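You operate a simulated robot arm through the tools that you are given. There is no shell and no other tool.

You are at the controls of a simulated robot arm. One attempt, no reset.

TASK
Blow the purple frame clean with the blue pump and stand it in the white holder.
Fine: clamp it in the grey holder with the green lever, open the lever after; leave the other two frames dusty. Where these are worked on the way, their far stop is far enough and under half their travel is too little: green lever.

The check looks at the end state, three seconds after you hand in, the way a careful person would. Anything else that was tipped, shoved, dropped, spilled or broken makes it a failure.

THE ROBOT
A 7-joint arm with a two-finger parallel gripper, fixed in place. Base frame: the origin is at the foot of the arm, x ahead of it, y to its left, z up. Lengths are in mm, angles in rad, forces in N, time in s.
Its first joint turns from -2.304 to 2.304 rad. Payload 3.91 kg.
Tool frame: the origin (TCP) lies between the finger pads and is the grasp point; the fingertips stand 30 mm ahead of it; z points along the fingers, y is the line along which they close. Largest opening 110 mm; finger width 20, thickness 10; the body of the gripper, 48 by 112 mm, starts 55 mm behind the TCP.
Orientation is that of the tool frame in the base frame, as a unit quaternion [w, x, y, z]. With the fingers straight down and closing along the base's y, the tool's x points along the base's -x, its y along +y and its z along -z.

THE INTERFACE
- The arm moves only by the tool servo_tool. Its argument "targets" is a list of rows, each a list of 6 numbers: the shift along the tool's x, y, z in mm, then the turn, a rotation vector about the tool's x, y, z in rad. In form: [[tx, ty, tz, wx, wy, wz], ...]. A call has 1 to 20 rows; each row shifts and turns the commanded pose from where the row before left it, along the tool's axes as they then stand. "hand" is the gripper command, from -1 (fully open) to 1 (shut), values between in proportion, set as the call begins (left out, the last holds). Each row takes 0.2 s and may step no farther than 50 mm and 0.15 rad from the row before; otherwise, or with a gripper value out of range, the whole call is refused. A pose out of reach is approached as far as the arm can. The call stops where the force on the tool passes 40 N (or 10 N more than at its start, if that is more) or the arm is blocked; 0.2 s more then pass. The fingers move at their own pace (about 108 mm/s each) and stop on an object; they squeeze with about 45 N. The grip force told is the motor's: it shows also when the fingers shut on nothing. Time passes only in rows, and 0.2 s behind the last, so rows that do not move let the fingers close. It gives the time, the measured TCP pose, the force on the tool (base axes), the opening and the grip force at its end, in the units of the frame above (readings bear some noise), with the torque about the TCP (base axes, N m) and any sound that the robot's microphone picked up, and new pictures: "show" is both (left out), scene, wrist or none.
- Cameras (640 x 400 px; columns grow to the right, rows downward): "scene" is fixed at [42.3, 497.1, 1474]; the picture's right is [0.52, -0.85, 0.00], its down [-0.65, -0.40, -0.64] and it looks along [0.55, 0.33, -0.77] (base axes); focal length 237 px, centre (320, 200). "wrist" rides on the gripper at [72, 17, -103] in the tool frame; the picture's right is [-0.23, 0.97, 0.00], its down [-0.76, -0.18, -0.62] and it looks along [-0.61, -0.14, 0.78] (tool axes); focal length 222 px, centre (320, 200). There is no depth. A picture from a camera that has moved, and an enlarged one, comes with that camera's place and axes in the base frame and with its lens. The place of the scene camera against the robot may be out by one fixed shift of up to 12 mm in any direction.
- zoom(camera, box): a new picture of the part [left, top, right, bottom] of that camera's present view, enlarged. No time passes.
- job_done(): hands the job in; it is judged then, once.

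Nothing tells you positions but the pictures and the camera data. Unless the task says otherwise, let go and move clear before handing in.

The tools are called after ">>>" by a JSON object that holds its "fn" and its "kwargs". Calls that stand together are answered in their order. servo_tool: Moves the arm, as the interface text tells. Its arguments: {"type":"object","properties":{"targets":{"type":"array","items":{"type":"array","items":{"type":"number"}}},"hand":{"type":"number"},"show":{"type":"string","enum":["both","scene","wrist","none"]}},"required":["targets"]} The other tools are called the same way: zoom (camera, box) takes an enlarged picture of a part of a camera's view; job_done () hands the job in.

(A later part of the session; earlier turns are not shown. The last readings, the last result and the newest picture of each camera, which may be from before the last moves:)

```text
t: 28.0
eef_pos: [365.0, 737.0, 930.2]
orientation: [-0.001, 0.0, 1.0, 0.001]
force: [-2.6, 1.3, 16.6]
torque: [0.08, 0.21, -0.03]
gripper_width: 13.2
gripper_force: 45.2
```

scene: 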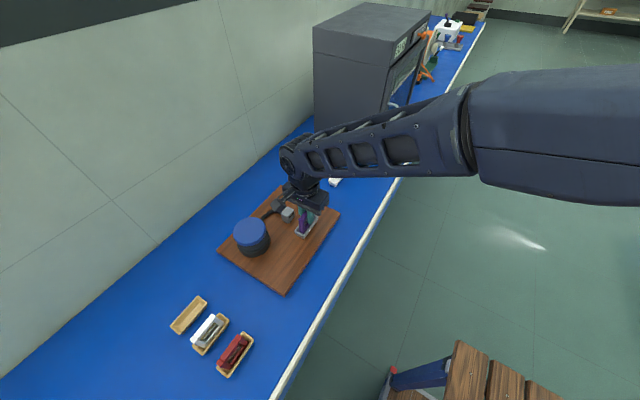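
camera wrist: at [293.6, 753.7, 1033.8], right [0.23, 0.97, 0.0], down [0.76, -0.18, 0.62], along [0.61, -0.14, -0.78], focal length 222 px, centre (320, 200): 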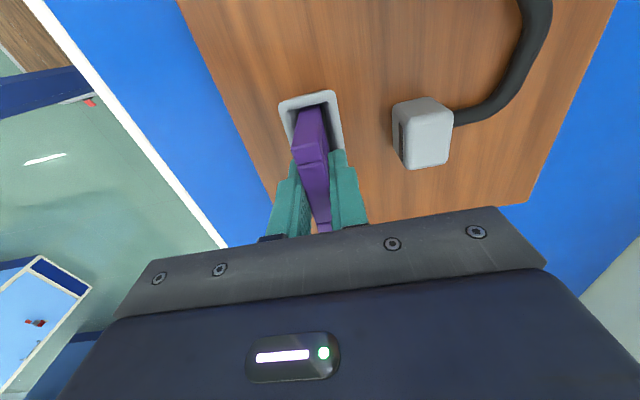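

Contact: the frame is on the pocket floor (16 N up). I'll ease off slightly and open to about 36 mm.

>>> {"fn": "servo_tool", "kwargs": {"targets": [[0, 0, -0.8, 0, 0, 0], [0, 0, 0, 0, 0, 0]], "show": "none"}}

>>> {"fn": "servo_tool", "kwargs": {"targets": [[0, 0, 0, 0, 0, 0], [0, 0, 0, 0, 0, 0], [0, 0, 0, 0, 0, 0]], "hand": 0.345, "show": "wrist"}}

>>> {"fn": "zoom", "kwargs": {"camera": "wrist", "box": [240, 30, 440, 240]}}

```text
t: 28.6
eef_pos: [366.8, 736.4, 930.4]
orientation: [0.0, 0.001, 1.0, 0.0]
force: [-5.3, 1.2, 15.7]
torque: [0.06, 0.27, 0.01]
gripper_width: 12.8
gripper_force: 44.7
```

```text
t: 29.4
eef_pos: [366.9, 736.7, 928.3]
orientation: [0.0, 0.0, 1.0, 0.0]
force: [-0.2, 0.3, -1.0]
torque: [-0.01, 0.03, 0.02]
gripper_width: 36.2
gripper_force: 0.1
camera wrist: at [294.6, 753.2, 1031.6], right [0.23, 0.97, 0.0], down [0.76, -0.18, 0.62], along [0.61, -0.14, -0.78], focal length 222 px, centre (320, 200)
```

wrist: 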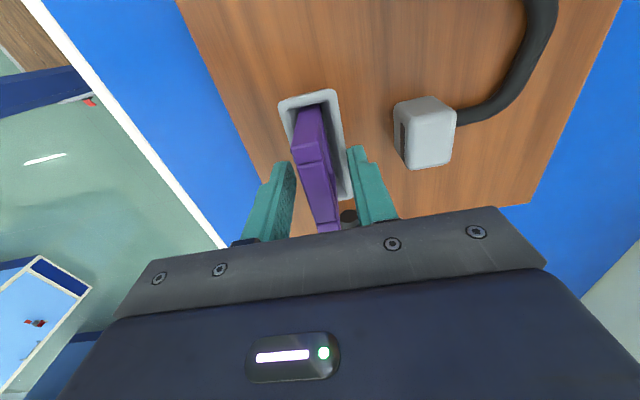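

```text
1.90 times, centred on (340, 135) of wrist
camera zoom: at [294.6, 753.2, 1031.6], right [0.23, 0.97, 0.0], down [0.76, -0.18, 0.62], along [0.61, -0.14, -0.78], focal length 423 px, centre (282, 324)
```

zoom: 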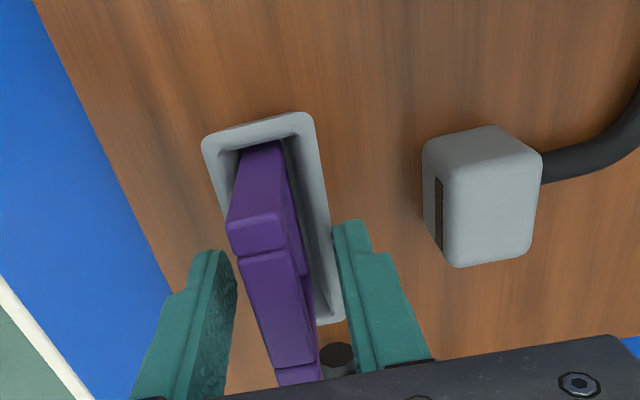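

The frame stands in the grey holder. I'll rise straight up and look at the frame and lever.

>>> {"fn": "servo_tool", "kwargs": {"targets": [[0, 0, -15, 0, 0, 0], [0, 0, -25, 0, 0, 0], [0, 0, -40, 0, 0, 0], [0, 0, -45, 0, 0, 0], [45, 0, -20, 0, 0, 0], [45, 0, 0, 0, 0, 0], [0, 0, 0, 0, 0, 0]]}}

>>> {"fn": "zoom", "kwargs": {"camera": "wrist", "box": [270, 60, 410, 200]}}

>>> {"fn": "zoom", "kwargs": {"camera": "scene", "box": [270, 165, 350, 245]}}

```text
t: 31.0
eef_pos: [278.5, 738.2, 1073.8]
orientation: [0.0, 0.0, 1.0, 0.0]
force: [-0.2, 0.2, 0.6]
torque: [-0.04, 0.03, -0.01]
gripper_width: 36.3
gripper_force: 0.1
camera wrist: at [205.8, 754.1, 1178.6], right [0.23, 0.97, 0.0], down [0.76, -0.18, 0.62], along [0.61, -0.14, -0.78], focal length 222 px, centre (320, 200)
```

scene: 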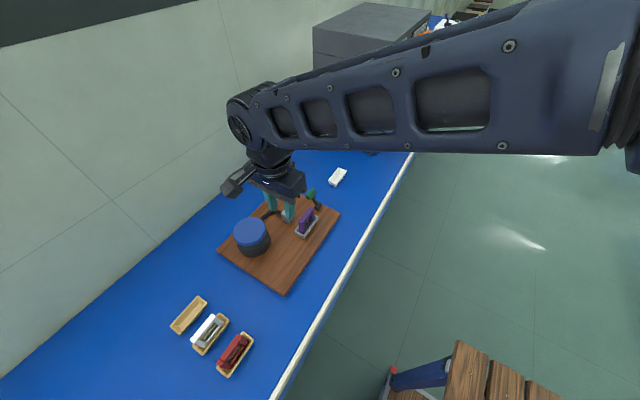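
wrist: 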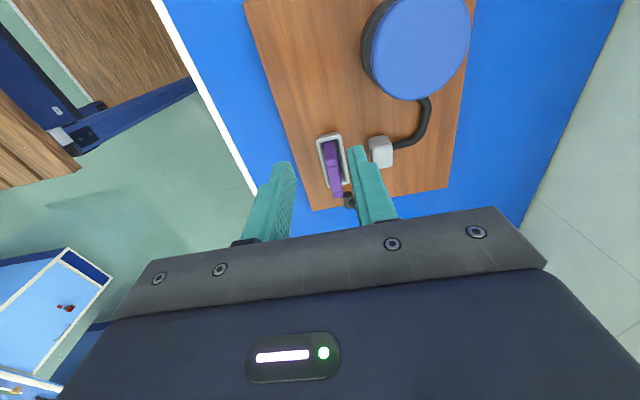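

```text
2.86 times, centred on (340, 130) of wrist
camera zoom: at [205.8, 754.1, 1178.6], right [0.23, 0.97, 0.0], down [0.76, -0.18, 0.62], along [0.61, -0.14, -0.78], focal length 635 px, centre (263, 400)
```

zoom: 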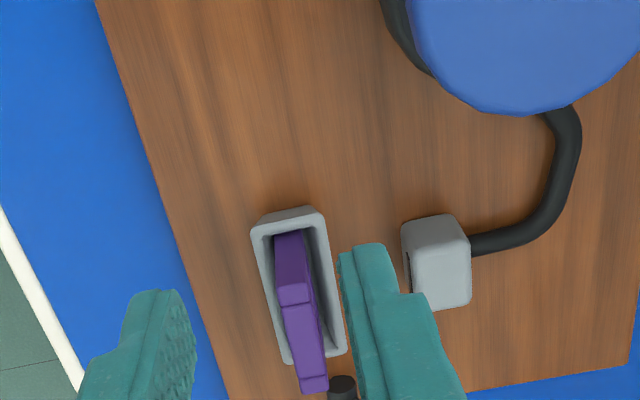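

```text
5.00 times, centred on (310, 205) of scene
camera zoom: at [42.3, 497.1, 1474.0], right [0.52, -0.85, 0.0], down [-0.65, -0.4, -0.64], along [0.55, 0.33, -0.77], focal length 1187 px, centre (370, 175)
```

zoom: 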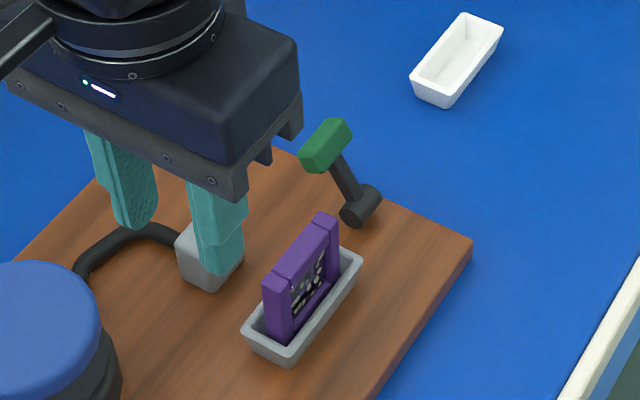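

The purple frame stands upright in the grey holder at about (366, 737), top z≈934. Now I'll study the lever geometry closely.

>>> {"fn": "zoom", "kwargs": {"camera": "scene", "box": [300, 180, 330, 210]}}

>>> {"fn": "servo_tool", "kwargs": {"targets": [[0, -40, 0, 0, 0, 0], [0, -30, 0, 0, 0, 0], [-20, 0, 0, 0, 0, 0], [0, 0, 0, 0, 0, 0]], "show": "wrist"}}

>>> {"fn": "zoom", "kwargs": {"camera": "wrist", "box": [320, 130, 400, 210]}}

```text
13.33 times, centred on (315, 195) of scene
camera zoom: at [42.3, 497.1, 1474.0], right [0.52, -0.85, 0.0], down [-0.65, -0.4, -0.64], along [0.55, 0.33, -0.77], focal length 3166 px, centre (387, 267)
```

zoom: 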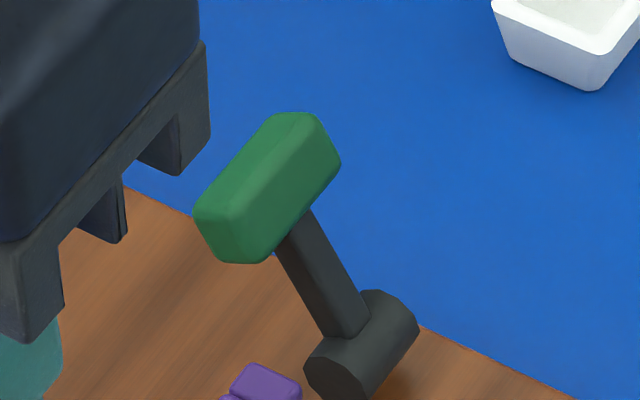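

```text
t: 32.0
eef_pos: [300.0, 669.1, 1071.8]
orientation: [0.0, 0.0, 1.0, 0.0]
force: [-0.1, -0.4, -0.5]
torque: [0.02, 0.01, -0.02]
gripper_width: 35.9
gripper_force: 0.0
camera wrist: at [228.0, 685.4, 1174.7], right [0.23, 0.97, 0.0], down [0.76, -0.18, 0.62], along [0.61, -0.14, -0.78], focal length 222 px, centre (320, 200)
```

wrist: 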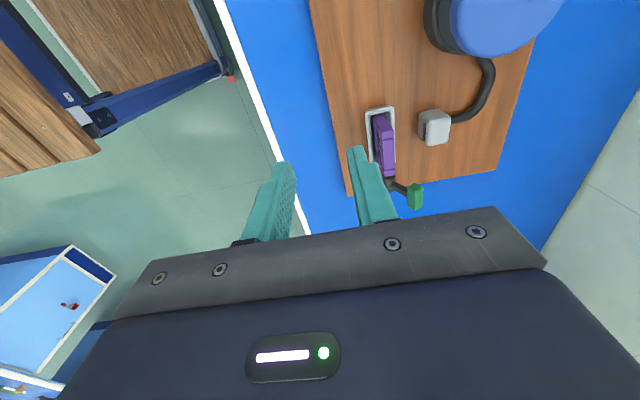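

```text
5.00 times, centred on (360, 170) of wrist
camera zoom: at [228.0, 685.4, 1174.7], right [0.23, 0.97, 0.0], down [0.76, -0.18, 0.62], along [0.61, -0.14, -0.78], focal length 1111 px, centre (120, 350)
```

zoom: 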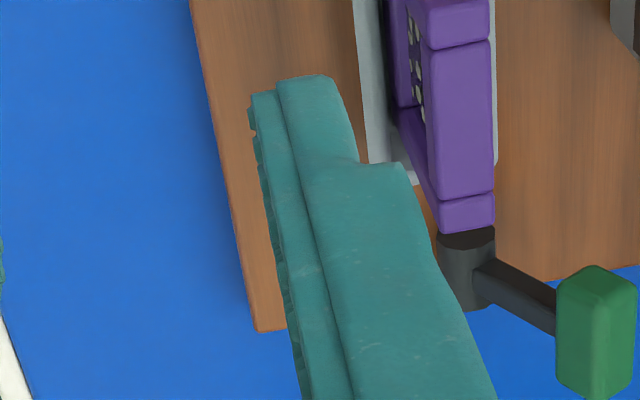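

The handle's near end is at about (430, 772, 925), pivot near (440, 747, 880), so the arm leans ~33° from vertical toward +y. I'll close the fingers, go to the +y side of the handle and gently push it toward −y to find its travel.

>>> {"fn": "servo_tool", "kwargs": {"targets": [[-30.2, 31.4, 0, 0, 0, 0], [-30.2, 31.4, 0, 0, 0, 0], [-30.2, 31.4, 0, 0, 0, 0], [-30.2, 31.4, 0, 0, 0, 0], [-30.2, 31.4, 0, 0, 0, 0], [0, 0, 40, 0, 0, 0], [0, 0, 40, 0, 0, 0], [0, 0, 20, 0, 0, 0], [0, 0, 0, 0, 0, 0]], "hand": 1}}

>>> {"fn": "zoom", "kwargs": {"camera": "scene", "box": [280, 165, 350, 235]}}

>>> {"fn": "zoom", "kwargs": {"camera": "wrist", "box": [220, 60, 400, 220]}}

```text
t: 34.0
eef_pos: [449.6, 822.2, 971.1]
orientation: [-0.001, 0.0, 1.0, 0.0]
force: [0.8, 0.4, 0.5]
torque: [-0.04, 0.01, 0.01]
gripper_width: 0.1
gripper_force: 37.6
camera wrist: at [377.4, 839.3, 1075.0], right [0.23, 0.97, 0.0], down [0.76, -0.18, 0.62], along [0.61, -0.14, -0.78], focal length 222 px, centre (320, 200)
```

scene: 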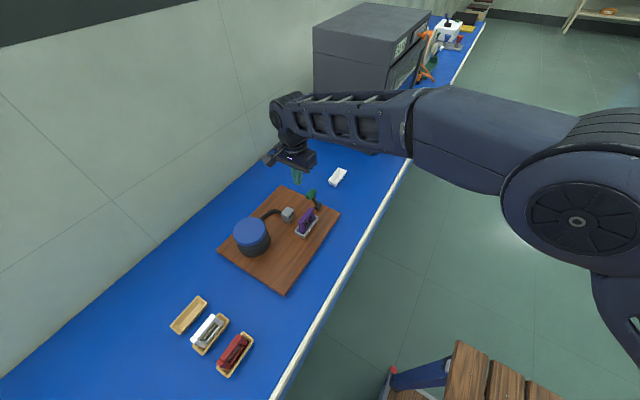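
wrist: 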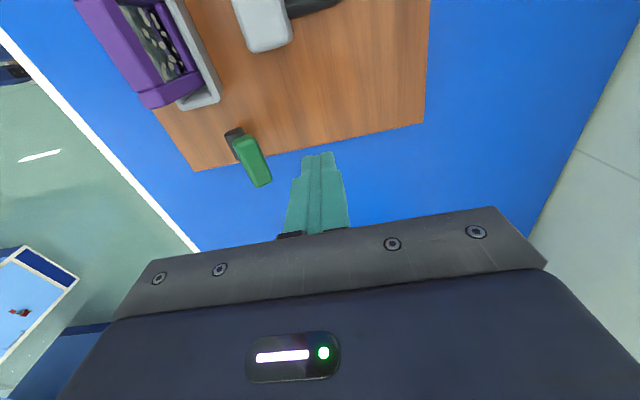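

```text
5.71 times, centred on (315, 200) of scene
camera zoom: at [42.3, 497.1, 1474.0], right [0.52, -0.85, 0.0], down [-0.65, -0.4, -0.64], along [0.55, 0.33, -0.77], focal length 1357 px, centre (349, 200)
```

zoom: 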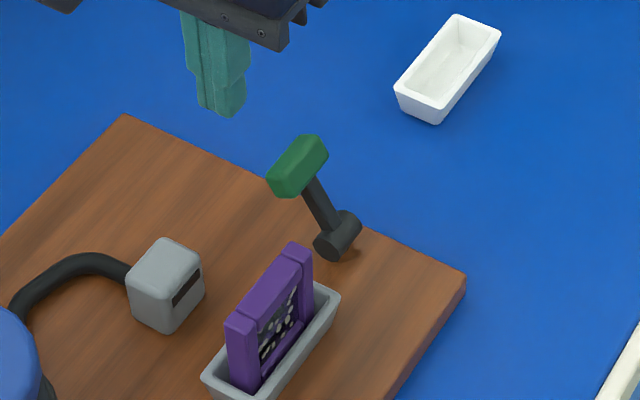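

```text
2.50 times, centred on (310, 140) of wrist
camera zoom: at [377.4, 839.3, 1075.0], right [0.23, 0.97, 0.0], down [0.76, -0.18, 0.62], along [0.61, -0.14, -0.78], focal length 555 px, centre (345, 350)
```

zoom: 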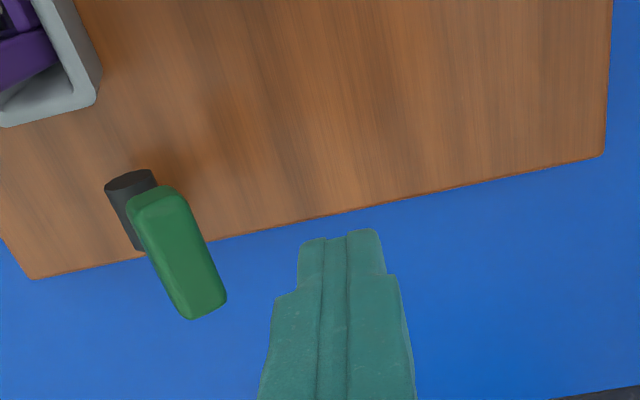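

Fingers are on the +y side of the handle with ~32 mm gap. I'll lower so the tips are at handle height, then approach.

>>> {"fn": "servo_tool", "kwargs": {"targets": [[3, 0, 20, 0, 0, 0], [0, 0, 15, 0, 0, 0], [0, -12, 0, 0, 0, 0], [0, -12, 0, 0, 0, 0], [0, 0, 0, 0, 0, 0]]}}

>>> {"fn": "zoom", "kwargs": {"camera": "scene", "box": [280, 165, 350, 235]}}

>>> {"fn": "zoom", "kwargs": {"camera": "wrist", "box": [220, 60, 400, 220]}}

```text
t: 35.2
eef_pos: [447.0, 799.0, 936.2]
orientation: [0.0, 0.0, 1.0, 0.0]
force: [0.3, 0.3, -0.2]
torque: [0.0, 0.05, 0.01]
gripper_width: 0.0
gripper_force: 38.1
camera wrist: at [373.9, 815.8, 1040.8], right [0.23, 0.97, 0.0], down [0.76, -0.18, 0.62], along [0.61, -0.14, -0.78], focal length 222 px, centre (320, 200)
```

scene: 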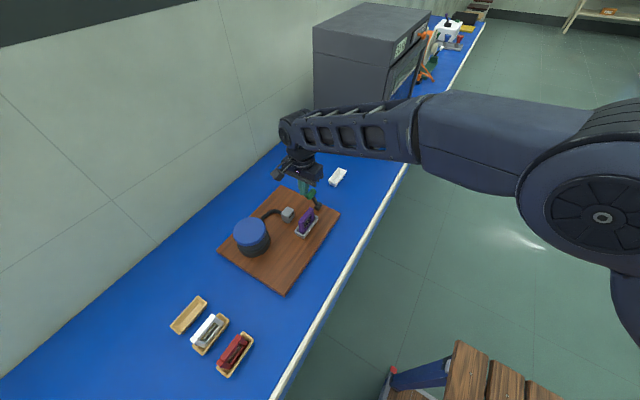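
wrist: 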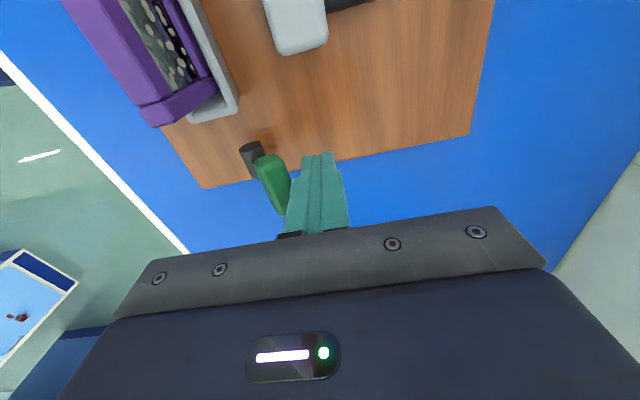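

```text
5.71 times, centred on (315, 200) of scene
camera zoom: at [42.3, 497.1, 1474.0], right [0.52, -0.85, 0.0], down [-0.65, -0.4, -0.64], along [0.55, 0.33, -0.77], focal length 1357 px, centre (349, 200)
```

zoom: 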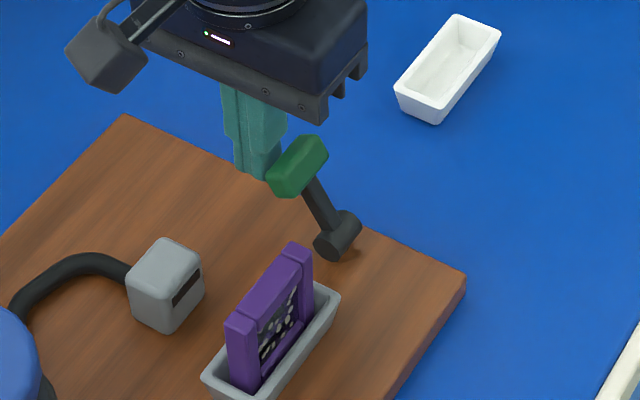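

```text
2.50 times, centred on (310, 140) of wrist
camera zoom: at [373.9, 815.8, 1040.8], right [0.23, 0.97, 0.0], down [0.76, -0.18, 0.62], along [0.61, -0.14, -0.78], focal length 555 px, centre (345, 350)
```

zoom: 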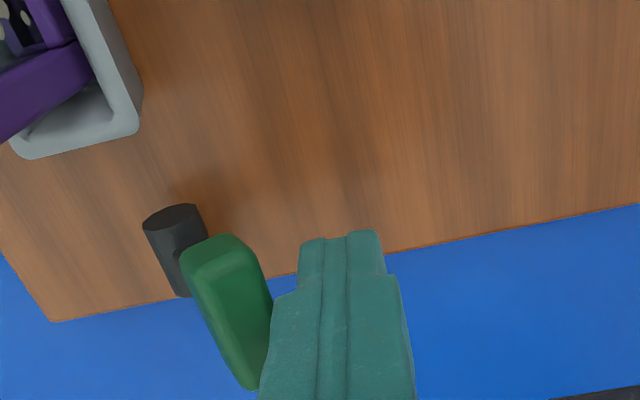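

Nearly touching the handle. I'll push gently in 3 mm rows toward −y and read the force.

>>> {"fn": "servo_tool", "kwargs": {"targets": [[0, -3, 0, 0, 0, 0], [0, -3, 0, 0, 0, 0], [0, -3, 0, 0, 0, 0], [0, -3, 0, 0, 0, 0], [0, -3, 0, 0, 0, 0], [0, 0, 0, 0, 0, 0]]}}

>>> {"fn": "zoom", "kwargs": {"camera": "scene", "box": [280, 165, 350, 235]}}

>>> {"fn": "zoom", "kwargs": {"camera": "wrist", "box": [220, 60, 400, 220]}}

```text
t: 36.6
eef_pos: [444.9, 785.9, 937.4]
orientation: [0.0, 0.0, 1.0, 0.001]
force: [3.0, 4.0, 5.1]
torque: [-0.1, 0.0, 0.05]
gripper_width: 0.0
gripper_force: 37.4
camera wrist: at [372.8, 801.9, 1042.1], right [0.23, 0.97, 0.0], down [0.76, -0.18, 0.62], along [0.61, -0.14, -0.78], focal length 222 px, centre (320, 200)
```

scene: 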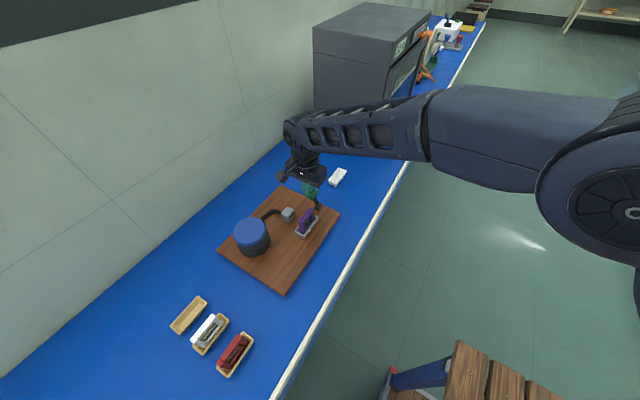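
wrist: 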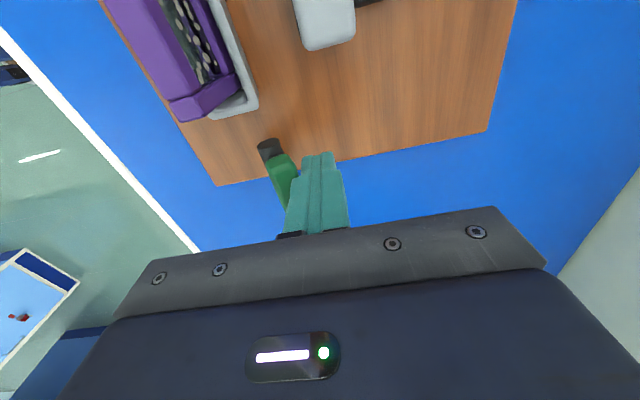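

```text
5.71 times, centred on (315, 200) of scene
camera zoom: at [42.3, 497.1, 1474.0], right [0.52, -0.85, 0.0], down [-0.65, -0.4, -0.64], along [0.55, 0.33, -0.77], focal length 1357 px, centre (349, 200)
```

zoom: 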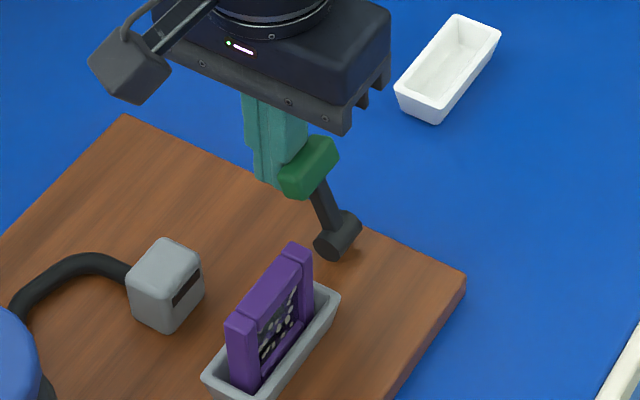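

```text
2.50 times, centred on (310, 140) of wrist
camera zoom: at [372.8, 801.9, 1042.1], right [0.23, 0.97, 0.0], down [0.76, -0.18, 0.62], along [0.61, -0.14, -0.78], focal length 555 px, centre (345, 350)
```

zoom: 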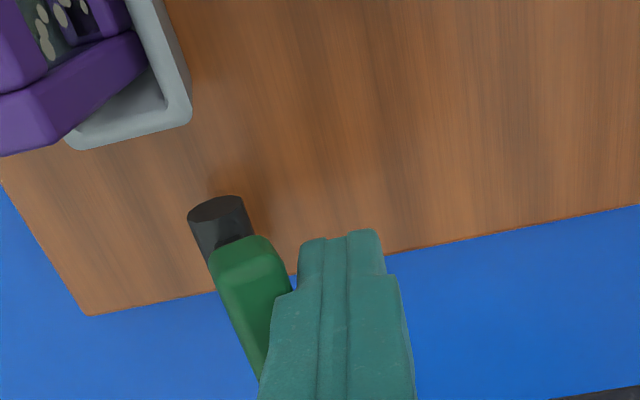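

The lever swings toward −y with light force (~6 N). Continuing the push.

>>> {"fn": "servo_tool", "kwargs": {"targets": [[0, -4, 0, 0, 0, 0], [0, -4, 0, 0, 0, 0], [0, -4, 0, 0, 0, 0], [0, -4, 0, 0, 0, 0], [0, -4, 0, 0, 0, 0], [0, 0, 0, 0, 0, 0]], "show": "none"}}

>>> {"fn": "zoom", "kwargs": {"camera": "scene", "box": [280, 165, 350, 235]}}

```text
t: 37.5
eef_pos: [446.2, 773.8, 942.1]
orientation: [0.002, 0.001, 1.0, 0.002]
force: [-0.3, 0.3, 4.5]
torque: [-0.09, 0.0, 0.02]
gripper_width: 0.0
gripper_force: 37.7
stopped in row 4: the force on the tool passed its limit at 43 N (the readings are from after the stop); the commanded pose is now the measured one
```

```text
5.71 times, centred on (315, 200) of scene
camera zoom: at [42.3, 497.1, 1474.0], right [0.52, -0.85, 0.0], down [-0.65, -0.4, -0.64], along [0.55, 0.33, -0.77], focal length 1357 px, centre (349, 200)
```

zoom: 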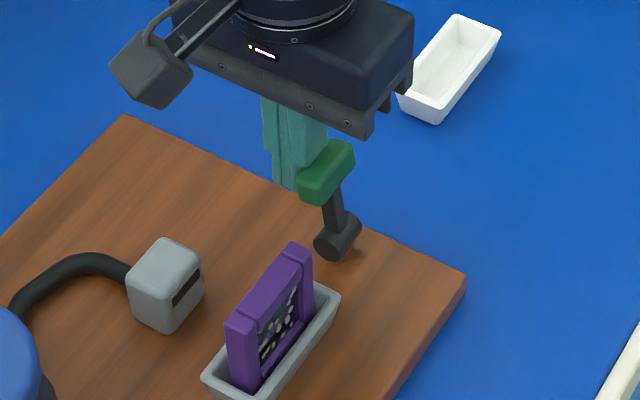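

The push was stopped by a 43 N peak with the lever near upright. I need to see whether that's the stop or the finger jamming on the handle.

>>> {"fn": "zoom", "kwargs": {"camera": "scene", "box": [300, 180, 330, 215]}}

>>> {"fn": "zoom", "kwargs": {"camera": "wrist", "box": [220, 80, 380, 220]}}

```text
11.43 times, centred on (315, 198) of scene
camera zoom: at [42.3, 497.1, 1474.0], right [0.52, -0.85, 0.0], down [-0.65, -0.4, -0.64], along [0.55, 0.33, -0.77], focal length 2714 px, centre (377, 229)
```

zoom: 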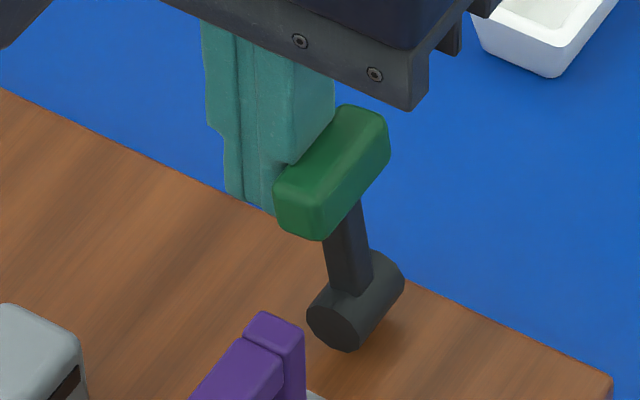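

```text
2.86 times, centred on (300, 150) of wrist
camera zoom: at [372.7, 789.3, 1046.1], right [0.23, 0.97, 0.01], down [0.76, -0.18, 0.62], along [0.61, -0.14, -0.78], focal length 635 px, centre (377, 343)
```

zoom: 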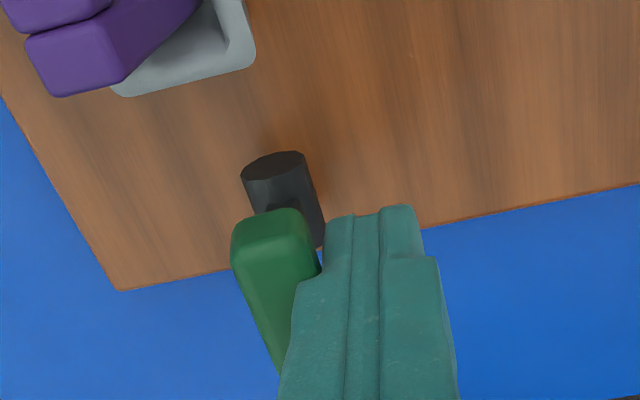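

The handle's rising edge caught under the step on the outside of the finger. I'll back off, and instead straddle the handle with open fingers so the flat inner pad pushes it.

>>> {"fn": "servo_tool", "kwargs": {"targets": [[0, 12, 0, 0, 0, 0], [0, 0, -35, 0, 0, 0], [0, 0, -30, 0, 0, 0], [0, -31, 0, 0, 0, 0], [0, 0, 0, 0, 0, 0]], "show": "none"}}

>>> {"fn": "servo_tool", "kwargs": {"targets": [[0, 0, 0, 0, 0, 0], [0, 0, 0, 0, 0, 0]], "hand": 0.2}}

>>> {"fn": "zoom", "kwargs": {"camera": "wrist", "box": [220, 60, 420, 230]}}

>>> {"fn": "zoom", "kwargs": {"camera": "scene", "box": [280, 165, 350, 235]}}

```text
t: 38.7
eef_pos: [443.5, 754.4, 1006.1]
orientation: [0.001, 0.0, 1.0, 0.002]
force: [0.3, 0.1, -0.1]
torque: [0.0, 0.0, 0.03]
gripper_width: 0.0
gripper_force: 37.2
```

```text
t: 39.3
eef_pos: [445.3, 754.9, 1005.7]
orientation: [0.0, 0.0, 1.0, 0.002]
force: [0.1, 0.2, 0.1]
torque: [0.01, 0.01, -0.02]
gripper_width: 44.0
gripper_force: 0.0
camera wrist: at [371.6, 769.9, 1109.4], right [0.23, 0.97, 0.0], down [0.76, -0.18, 0.62], along [0.61, -0.14, -0.78], focal length 222 px, centre (320, 200)
```

scene: 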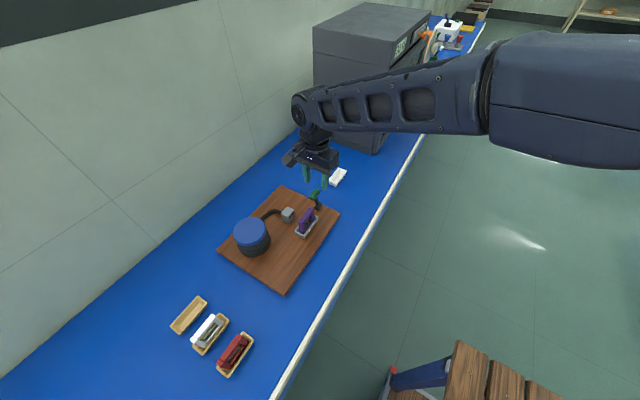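
wrist: 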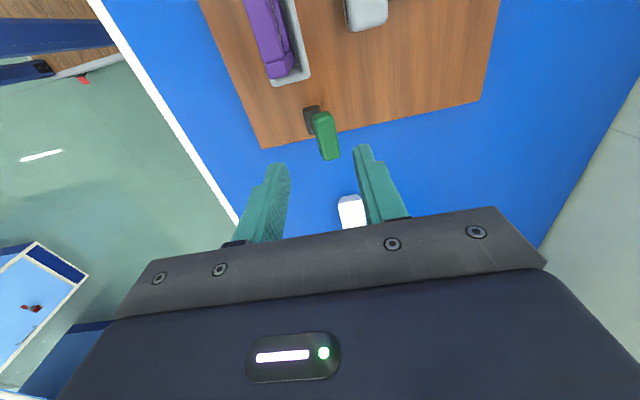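

```text
2.35 times, centred on (320, 145) of wrist
camera zoom: at [371.6, 769.9, 1109.4], right [0.23, 0.97, 0.0], down [0.76, -0.18, 0.62], along [0.61, -0.14, -0.78], focal length 523 px, centre (320, 329)
```

zoom: 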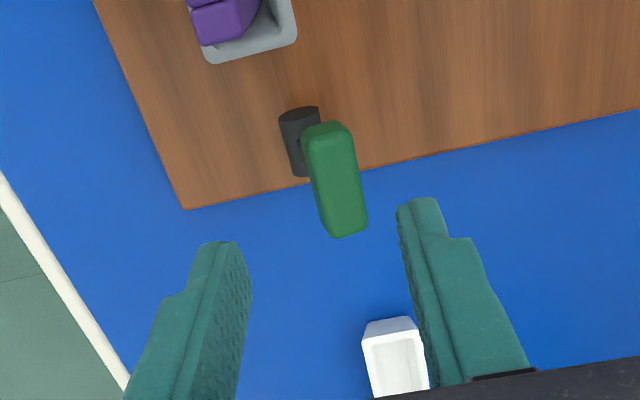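

```text
5.71 times, centred on (315, 200) of scene
camera zoom: at [42.3, 497.1, 1474.0], right [0.52, -0.85, 0.0], down [-0.65, -0.4, -0.64], along [0.55, 0.33, -0.77], focal length 1357 px, centre (349, 200)
```

zoom: 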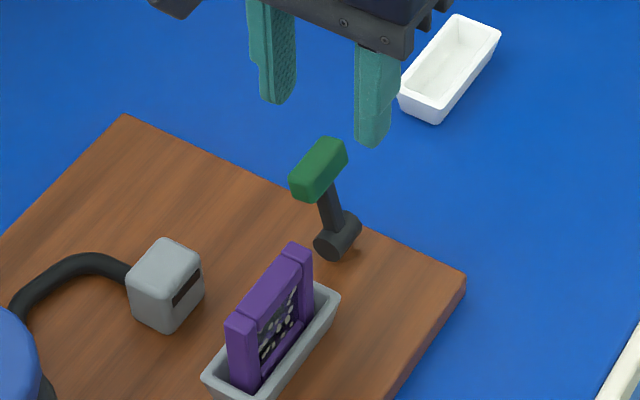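

The lever sits at ~15° from vertical now, handle at y≈760. I'll descend with the fingers straddling it.

>>> {"fn": "servo_tool", "kwargs": {"targets": [[-4, 5, 30, 0, 0, 0], [0, 0, 25, 0, 0, 0], [0, 0, 18, 0, 0, 0], [0, 0, 0, 0, 0, 0]]}}

>>> {"fn": "zoom", "kwargs": {"camera": "wrist", "box": [220, 60, 420, 230]}}

>>> {"fn": "zoom", "kwargs": {"camera": "scene", "box": [280, 165, 350, 235]}}

```text
t: 40.3
eef_pos: [449.5, 760.4, 933.0]
orientation: [0.001, 0.001, 1.0, 0.002]
force: [0.0, 0.7, -0.9]
torque: [0.01, -0.01, -0.02]
gripper_width: 44.0
gripper_force: 0.0
camera wrist: at [376.9, 775.6, 1036.0], right [0.23, 0.97, 0.0], down [0.76, -0.18, 0.62], along [0.61, -0.14, -0.78], focal length 222 px, centre (320, 200)
```

scene: 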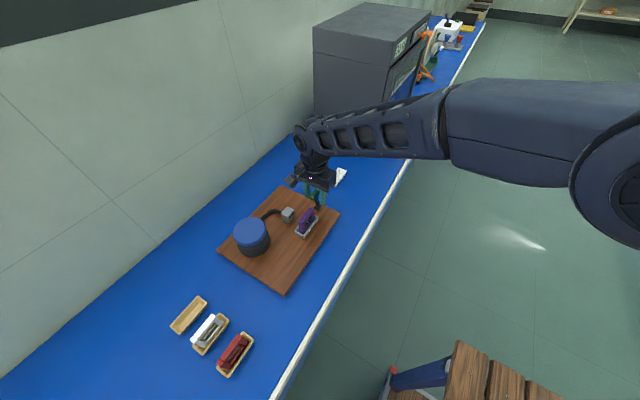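
wrist: 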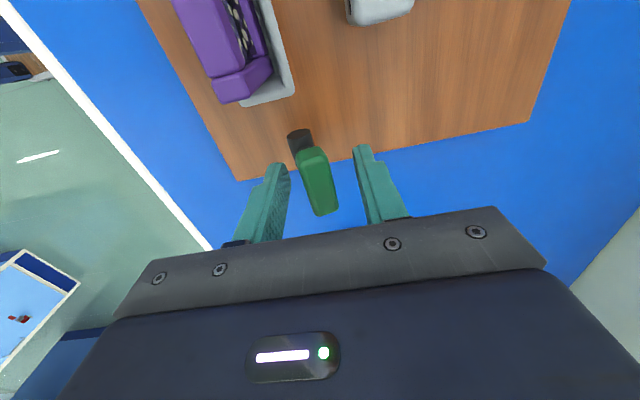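

```text
2.35 times, centred on (320, 145) of wrist
camera zoom: at [376.9, 775.6, 1036.0], right [0.23, 0.97, 0.0], down [0.76, -0.18, 0.62], along [0.61, -0.14, -0.78], focal length 523 px, centre (320, 329)
```

zoom: 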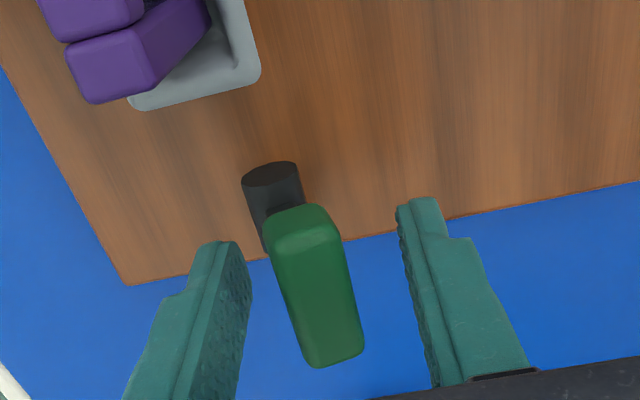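

```text
5.71 times, centred on (315, 200) of scene
camera zoom: at [42.3, 497.1, 1474.0], right [0.52, -0.85, 0.0], down [-0.65, -0.4, -0.64], along [0.55, 0.33, -0.77], focal length 1357 px, centre (349, 200)
```

zoom: 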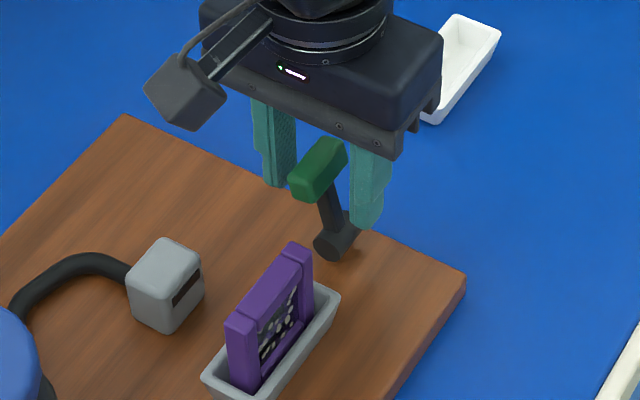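

The handle is between the open fingers. Pushing −y with the inner pad.

>>> {"fn": "servo_tool", "kwargs": {"targets": [[0, -4, 0, 0, 0, 0], [0, -4, 0, 0, 0, 0], [0, -4, 0, 0, 0, 0], [0, -4, 0, 0, 0, 0], [0, -4, 0, 0, 0, 0], [0, -3, 0, 0, 0, 0], [0, -3, 0, 0, 0, 0], [0, 0, 0, 0, 0, 0]], "show": "none"}}

>>> {"fn": "zoom", "kwargs": {"camera": "wrist", "box": [220, 60, 420, 230]}}

>>> {"fn": "zoom", "kwargs": {"camera": "scene", "box": [280, 165, 350, 235]}}

```text
t: 42.1
eef_pos: [449.4, 733.5, 933.7]
orientation: [0.0, 0.0, 1.0, 0.002]
force: [-0.5, -0.1, -0.5]
torque: [-0.02, 0.02, 0.01]
gripper_width: 44.2
gripper_force: 0.2
```

```text
2.35 times, centred on (320, 145) of wrist
camera zoom: at [376.8, 748.4, 1036.7], right [0.23, 0.97, 0.0], down [0.76, -0.18, 0.62], along [0.61, -0.14, -0.78], focal length 523 px, centre (320, 329)
```

zoom: 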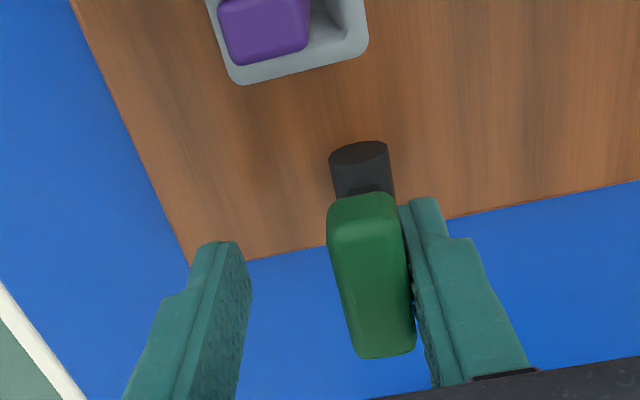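

```text
5.71 times, centred on (315, 200) of scene
camera zoom: at [42.3, 497.1, 1474.0], right [0.52, -0.85, 0.0], down [-0.65, -0.4, -0.64], along [0.55, 0.33, -0.77], focal length 1357 px, centre (349, 200)
```

zoom: 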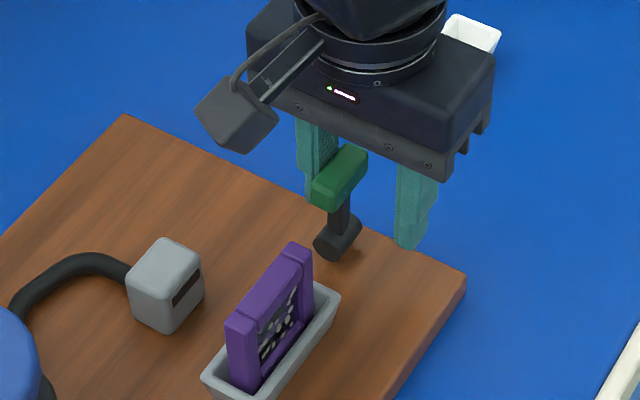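

The lever passes vertical smoothly. Continuing toward −y to the far stop.

>>> {"fn": "servo_tool", "kwargs": {"targets": [[0, -3, 0, 0, 0, 0], [0, -3, 0, 0, 0, 0], [0, -3, 0, 0, 0, 0], [0, -3, 0, 0, 0, 0], [0, -3, 0, 0, 0, 0], [0, 0, 0, 0, 0, 0]], "show": "none"}}

>>> {"fn": "zoom", "kwargs": {"camera": "scene", "box": [280, 165, 350, 235]}}

```text
t: 43.5
eef_pos: [448.8, 718.0, 933.9]
orientation: [0.001, 0.0, 1.0, 0.002]
force: [0.9, 5.6, 4.3]
torque: [0.27, -0.05, -0.02]
gripper_width: 46.8
gripper_force: 3.1
```

```text
5.71 times, centred on (315, 200) of scene
camera zoom: at [42.3, 497.1, 1474.0], right [0.52, -0.85, 0.0], down [-0.65, -0.4, -0.64], along [0.55, 0.33, -0.77], focal length 1357 px, centre (349, 200)
```

zoom: 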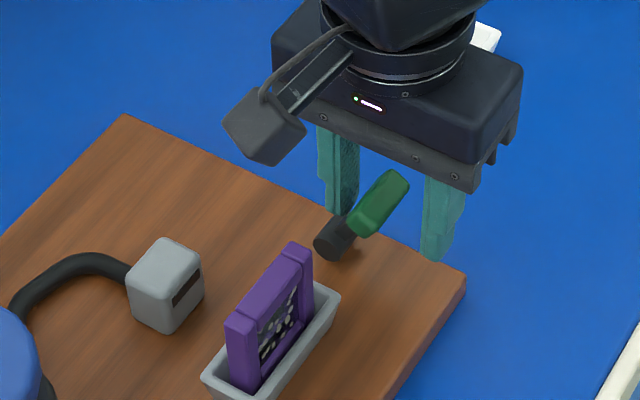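

The lever has gone over to the −y side (~30°). I'll push slightly more to confirm it's at the far stop.

>>> {"fn": "servo_tool", "kwargs": {"targets": [[0, -1.5, 0, 0, 0, 0], [0, -1.5, 0, 0, 0, 0], [0, 0, 0, 0, 0, 0]], "show": "wrist"}}

>>> {"fn": "zoom", "kwargs": {"camera": "scene", "box": [300, 185, 335, 215]}}

>>> {"fn": "zoom", "kwargs": {"camera": "wrist", "box": [220, 60, 420, 230]}}

```text
t: 44.3
eef_pos: [448.6, 715.3, 936.0]
orientation: [0.0, -0.001, 1.0, 0.002]
force: [0.7, 17.6, 6.4]
torque: [0.73, -0.03, -0.11]
gripper_width: 52.9
gripper_force: 8.9
camera wrist: at [376.5, 730.5, 1037.8], right [0.23, 0.97, 0.01], down [0.76, -0.18, 0.62], along [0.61, -0.14, -0.78], focal length 222 px, centre (320, 200)
```

wrist: 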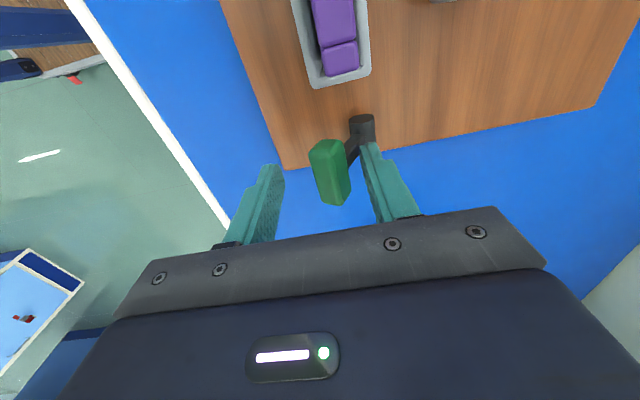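

```text
13.33 times, centred on (318, 200) of scene
camera zoom: at [42.3, 497.1, 1474.0], right [0.52, -0.85, 0.0], down [-0.65, -0.4, -0.64], along [0.55, 0.33, -0.77], focal length 3166 px, centre (353, 200)
```

zoom: 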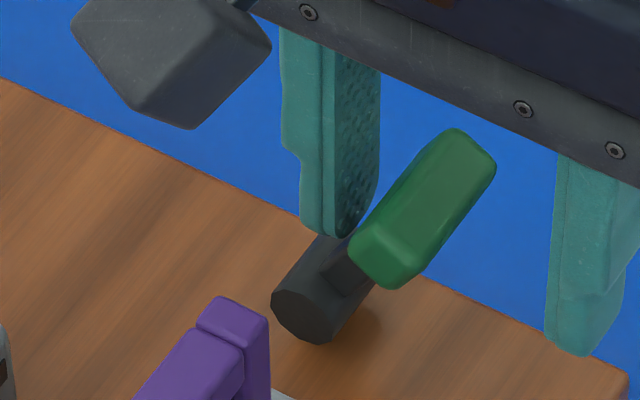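

```text
2.35 times, centred on (320, 145) of wrist
camera zoom: at [376.5, 730.5, 1037.8], right [0.23, 0.97, 0.01], down [0.76, -0.18, 0.62], along [0.61, -0.14, -0.78], focal length 523 px, centre (320, 329)
```

zoom: 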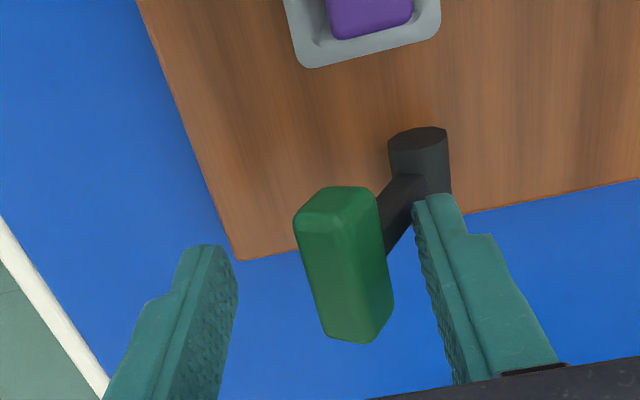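

The finger tip now bears on the arm close to the pivot (17 N, poor leverage). I'll raise ~10 mm to bear near the handle and push again to verify the far stop.

>>> {"fn": "servo_tool", "kwargs": {"targets": [[0, 5, 0, 0, 0, 0], [0, 0, -11, 0, 0, 0], [0, -4, 0, 0, 0, 0], [0, 0, 0, 0, 0, 0]], "show": "none"}}

>>> {"fn": "servo_tool", "kwargs": {"targets": [[0, -2, 0, 0, 0, 0], [0, -2, 0, 0, 0, 0], [0, 0, 0, 0, 0, 0]], "show": "none"}}

>>> {"fn": "zoom", "kwargs": {"camera": "scene", "box": [300, 185, 335, 215]}}

>>> {"fn": "zoom", "kwargs": {"camera": "wrist", "box": [220, 60, 420, 230]}}

```text
t: 45.3
eef_pos: [451.6, 715.7, 944.0]
orientation: [0.0, 0.0, 1.0, 0.001]
force: [-0.3, -0.2, -0.1]
torque: [0.02, -0.02, -0.04]
gripper_width: 44.2
gripper_force: 0.1
```

```text
t: 46.1
eef_pos: [450.1, 712.2, 945.3]
orientation: [0.001, 0.0, 1.0, 0.003]
force: [-0.8, 6.2, 2.0]
torque: [0.25, 0.0, -0.02]
gripper_width: 46.8
gripper_force: 2.4
```

```text
13.33 times, centred on (318, 200) of scene
camera zoom: at [42.3, 497.1, 1474.0], right [0.52, -0.85, 0.0], down [-0.65, -0.4, -0.64], along [0.55, 0.33, -0.77], focal length 3166 px, centre (353, 200)
```

zoom: 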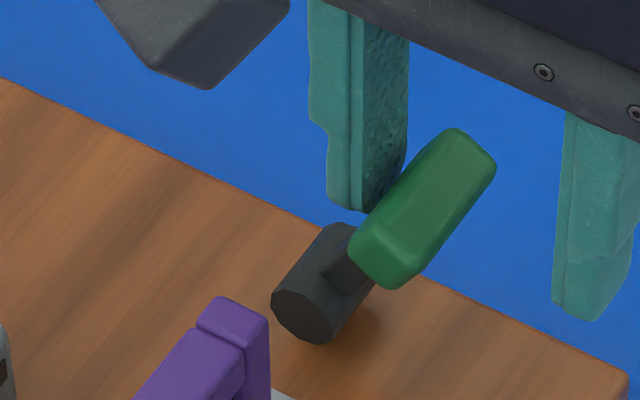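

```text
2.35 times, centred on (320, 145) of wrist
camera zoom: at [378.3, 727.5, 1048.8], right [0.23, 0.97, 0.0], down [0.76, -0.18, 0.62], along [0.61, -0.14, -0.78], focal length 523 px, centre (320, 329)
```

zoom: 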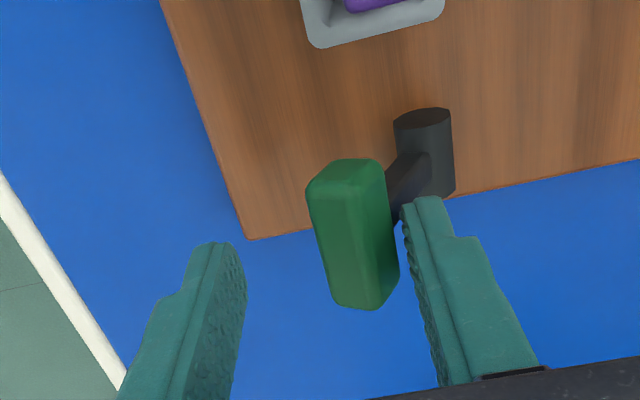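

The lever hasn't moved between the two pushes. One more small push at the handle to be sure of the stop.

>>> {"fn": "servo_tool", "kwargs": {"targets": [[0, -1.5, 0, 0, 0, 0], [0, -1.5, 0, 0, 0, 0], [0, -1.5, 0, 0, 0, 0], [0, 0, 0, 0, 0, 0]], "show": "none"}}

>>> {"fn": "zoom", "kwargs": {"camera": "scene", "box": [300, 185, 335, 215]}}

```text
t: 47.1
eef_pos: [450.0, 709.5, 947.0]
orientation: [0.0, -0.001, 1.0, 0.002]
force: [7.2, 14.6, 9.6]
torque: [0.69, -0.15, -0.24]
gripper_width: 51.8
gripper_force: 7.5
```

```text
13.33 times, centred on (318, 200) of scene
camera zoom: at [42.3, 497.1, 1474.0], right [0.52, -0.85, 0.0], down [-0.65, -0.4, -0.64], along [0.55, 0.33, -0.77], focal length 3166 px, centre (353, 200)
```

zoom: 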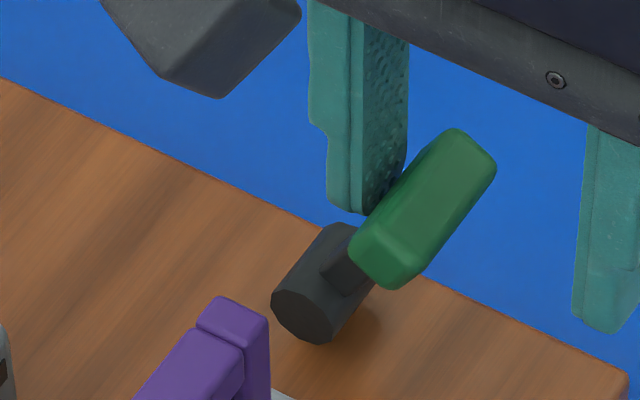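

The lever stays put under 17 N, so it's at its far stop – the frame is clamped. Now I back off, rise, close the fingers and move above the pump at about (241, 837).

>>> {"fn": "servo_tool", "kwargs": {"targets": [[0, 10, 0, 0, 0, 0], [0, 0, -30, 0, 0, 0], [0, 0, -40, 0, 0, 0], [0, 0, -35, 0, 0, 0], [0, 0, 0, 0, 0, 0]], "show": "none"}}

>>> {"fn": "servo_tool", "kwargs": {"targets": [[34.8, 19.6, 0, 0, 0, 0], [34.8, 19.6, 0, 0, 0, 0], [34.8, 19.6, 0, 0, 0, 0], [34.8, 19.6, 0, 0, 0, 0], [34.8, 19.6, 0, 0, 0, 0], [34.8, 19.6, 0, 0, 0, 0], [0, 0, 0, 0, 0, 0]], "hand": 1}}

>>> {"fn": "zoom", "kwargs": {"camera": "wrist", "box": [220, 20, 440, 220]}}

>>> {"fn": "zoom", "kwargs": {"camera": "scene", "box": [280, 185, 340, 245]}}

```text
t: 48.3
eef_pos: [448.9, 718.4, 1048.7]
orientation: [0.001, 0.0, 1.0, 0.002]
force: [1.2, 1.3, 0.0]
torque: [-0.02, 0.01, -0.02]
gripper_width: 43.9
gripper_force: 0.1
```

```text
t: 49.9
eef_pos: [242.9, 835.0, 1051.2]
orientation: [0.002, -0.001, 1.0, 0.002]
force: [0.2, 1.0, -0.2]
torque: [0.03, -0.02, 0.0]
gripper_width: 0.0
gripper_force: 37.6
camera wrist: at [169.9, 850.9, 1154.1], right [0.23, 0.97, 0.0], down [0.76, -0.18, 0.62], along [0.61, -0.14, -0.78], focal length 222 px, centre (320, 200)
```

scene: 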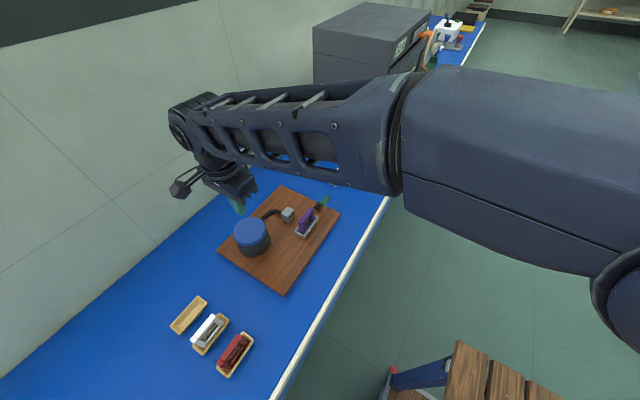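
wrist: 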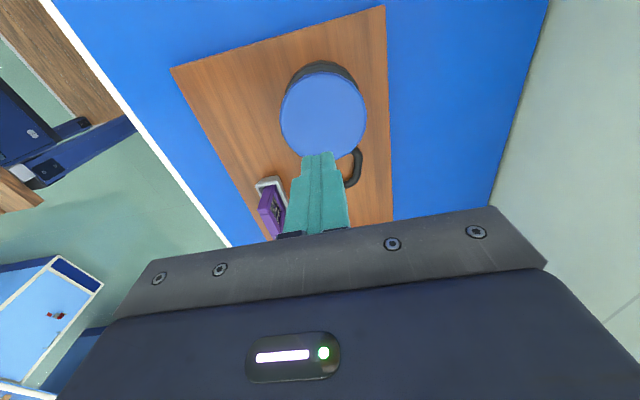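

```text
2.00 times, centred on (330, 120) of wrist
camera zoom: at [169.9, 850.9, 1154.1], right [0.23, 0.97, 0.0], down [0.76, -0.18, 0.62], along [0.61, -0.14, -0.78], focal length 444 px, centre (300, 360)
```

zoom: 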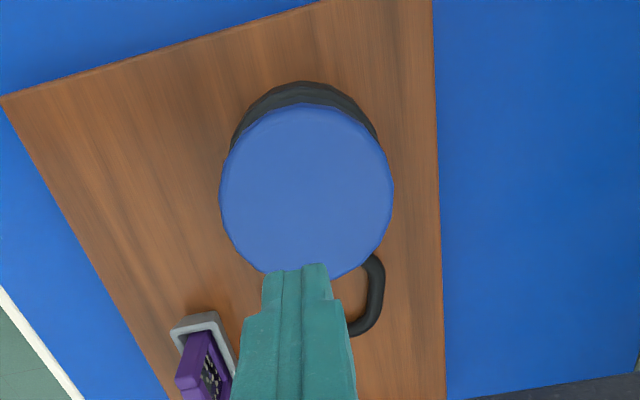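

```text
6.67 times, centred on (310, 215) of scene
camera zoom: at [42.3, 497.1, 1474.0], right [0.52, -0.85, 0.0], down [-0.65, -0.4, -0.64], along [0.55, 0.33, -0.77], focal length 1583 px, centre (387, 100)
```

zoom: 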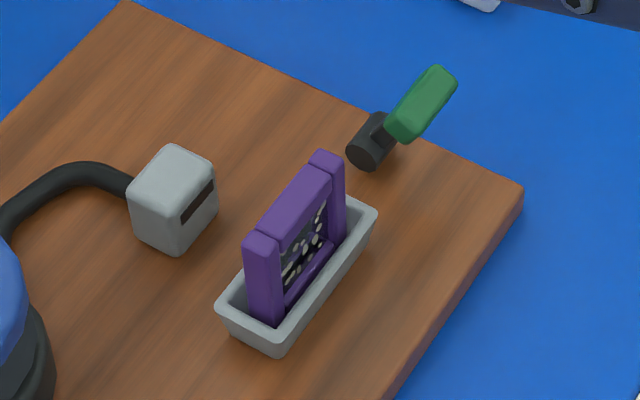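

The lever is clamped and the frame upright. The pump centre is ~4 mm off in x and y; I'll correct and descend to just above the blue cap.

>>> {"fn": "servo_tool", "kwargs": {"targets": [[4.5, 4, 25, 0, 0, 0], [0, 0, 25, 0, 0, 0], [0, 0, 20, 0, 0, 0], [0, 0, 0, 0, 0, 0]], "show": "wrist"}}

>>> {"fn": "zoom", "kwargs": {"camera": "scene", "box": [220, 190, 290, 260]}}

```text
t: 50.9
eef_pos: [240.3, 838.4, 980.8]
orientation: [0.001, 0.0, 1.0, 0.003]
force: [0.2, 0.0, -0.3]
torque: [0.02, -0.01, 0.02]
gripper_width: 0.0
gripper_force: 37.6
camera wrist: at [167.9, 854.3, 1083.9], right [0.23, 0.97, 0.0], down [0.76, -0.18, 0.62], along [0.61, -0.14, -0.78], focal length 222 px, centre (320, 200)
```

wrist: 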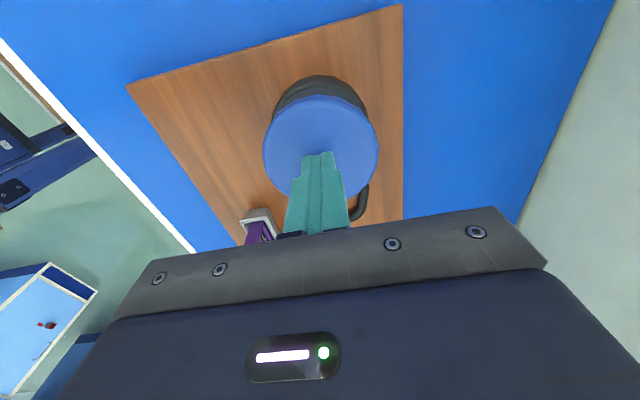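

```text
5.71 times, centred on (255, 225) of scene
camera zoom: at [42.3, 497.1, 1474.0], right [0.52, -0.85, 0.0], down [-0.65, -0.4, -0.64], along [0.55, 0.33, -0.77], focal length 1357 px, centre (691, 57)
```

zoom: 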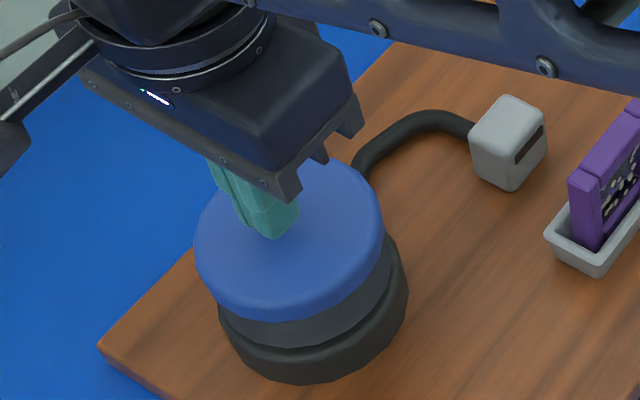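

Fingertips are ~13 mm above the cap centre. Pressing down slowly.

>>> {"fn": "servo_tool", "kwargs": {"targets": [[0, 0, 5, 0, 0, 0], [0, 0, 4, 0, 0, 0], [0, 0, 3, 0, 0, 0], [0, 0, 3, 0, 0, 0], [0, 0, 3, 0, 0, 0], [0, 0, 0, 0, 0, 0]], "show": "none"}}

>>> {"fn": "zoom", "kwargs": {"camera": "scene", "box": [220, 190, 330, 260]}}

```text
t: 52.3
eef_pos: [235.0, 838.9, 962.1]
orientation: [0.001, -0.001, 1.0, 0.002]
force: [3.1, -0.2, 5.7]
torque: [0.0, -0.09, 0.0]
gripper_width: 0.0
gripper_force: 37.4
heard: click
```

```text
5.71 times, centred on (275, 225) of scene
camera zoom: at [42.3, 497.1, 1474.0], right [0.52, -0.85, 0.0], down [-0.65, -0.4, -0.64], along [0.55, 0.33, -0.77], focal length 1357 px, centre (577, 57)
```

zoom: 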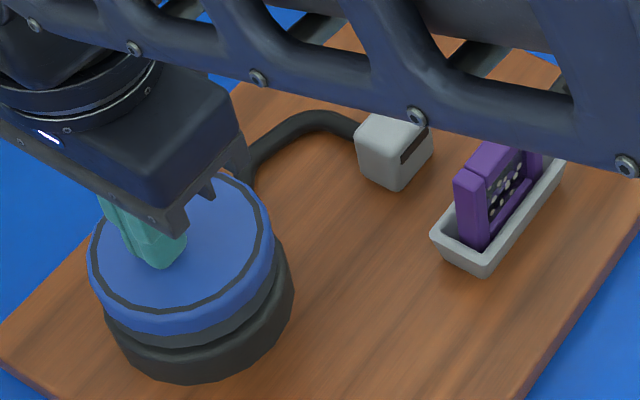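

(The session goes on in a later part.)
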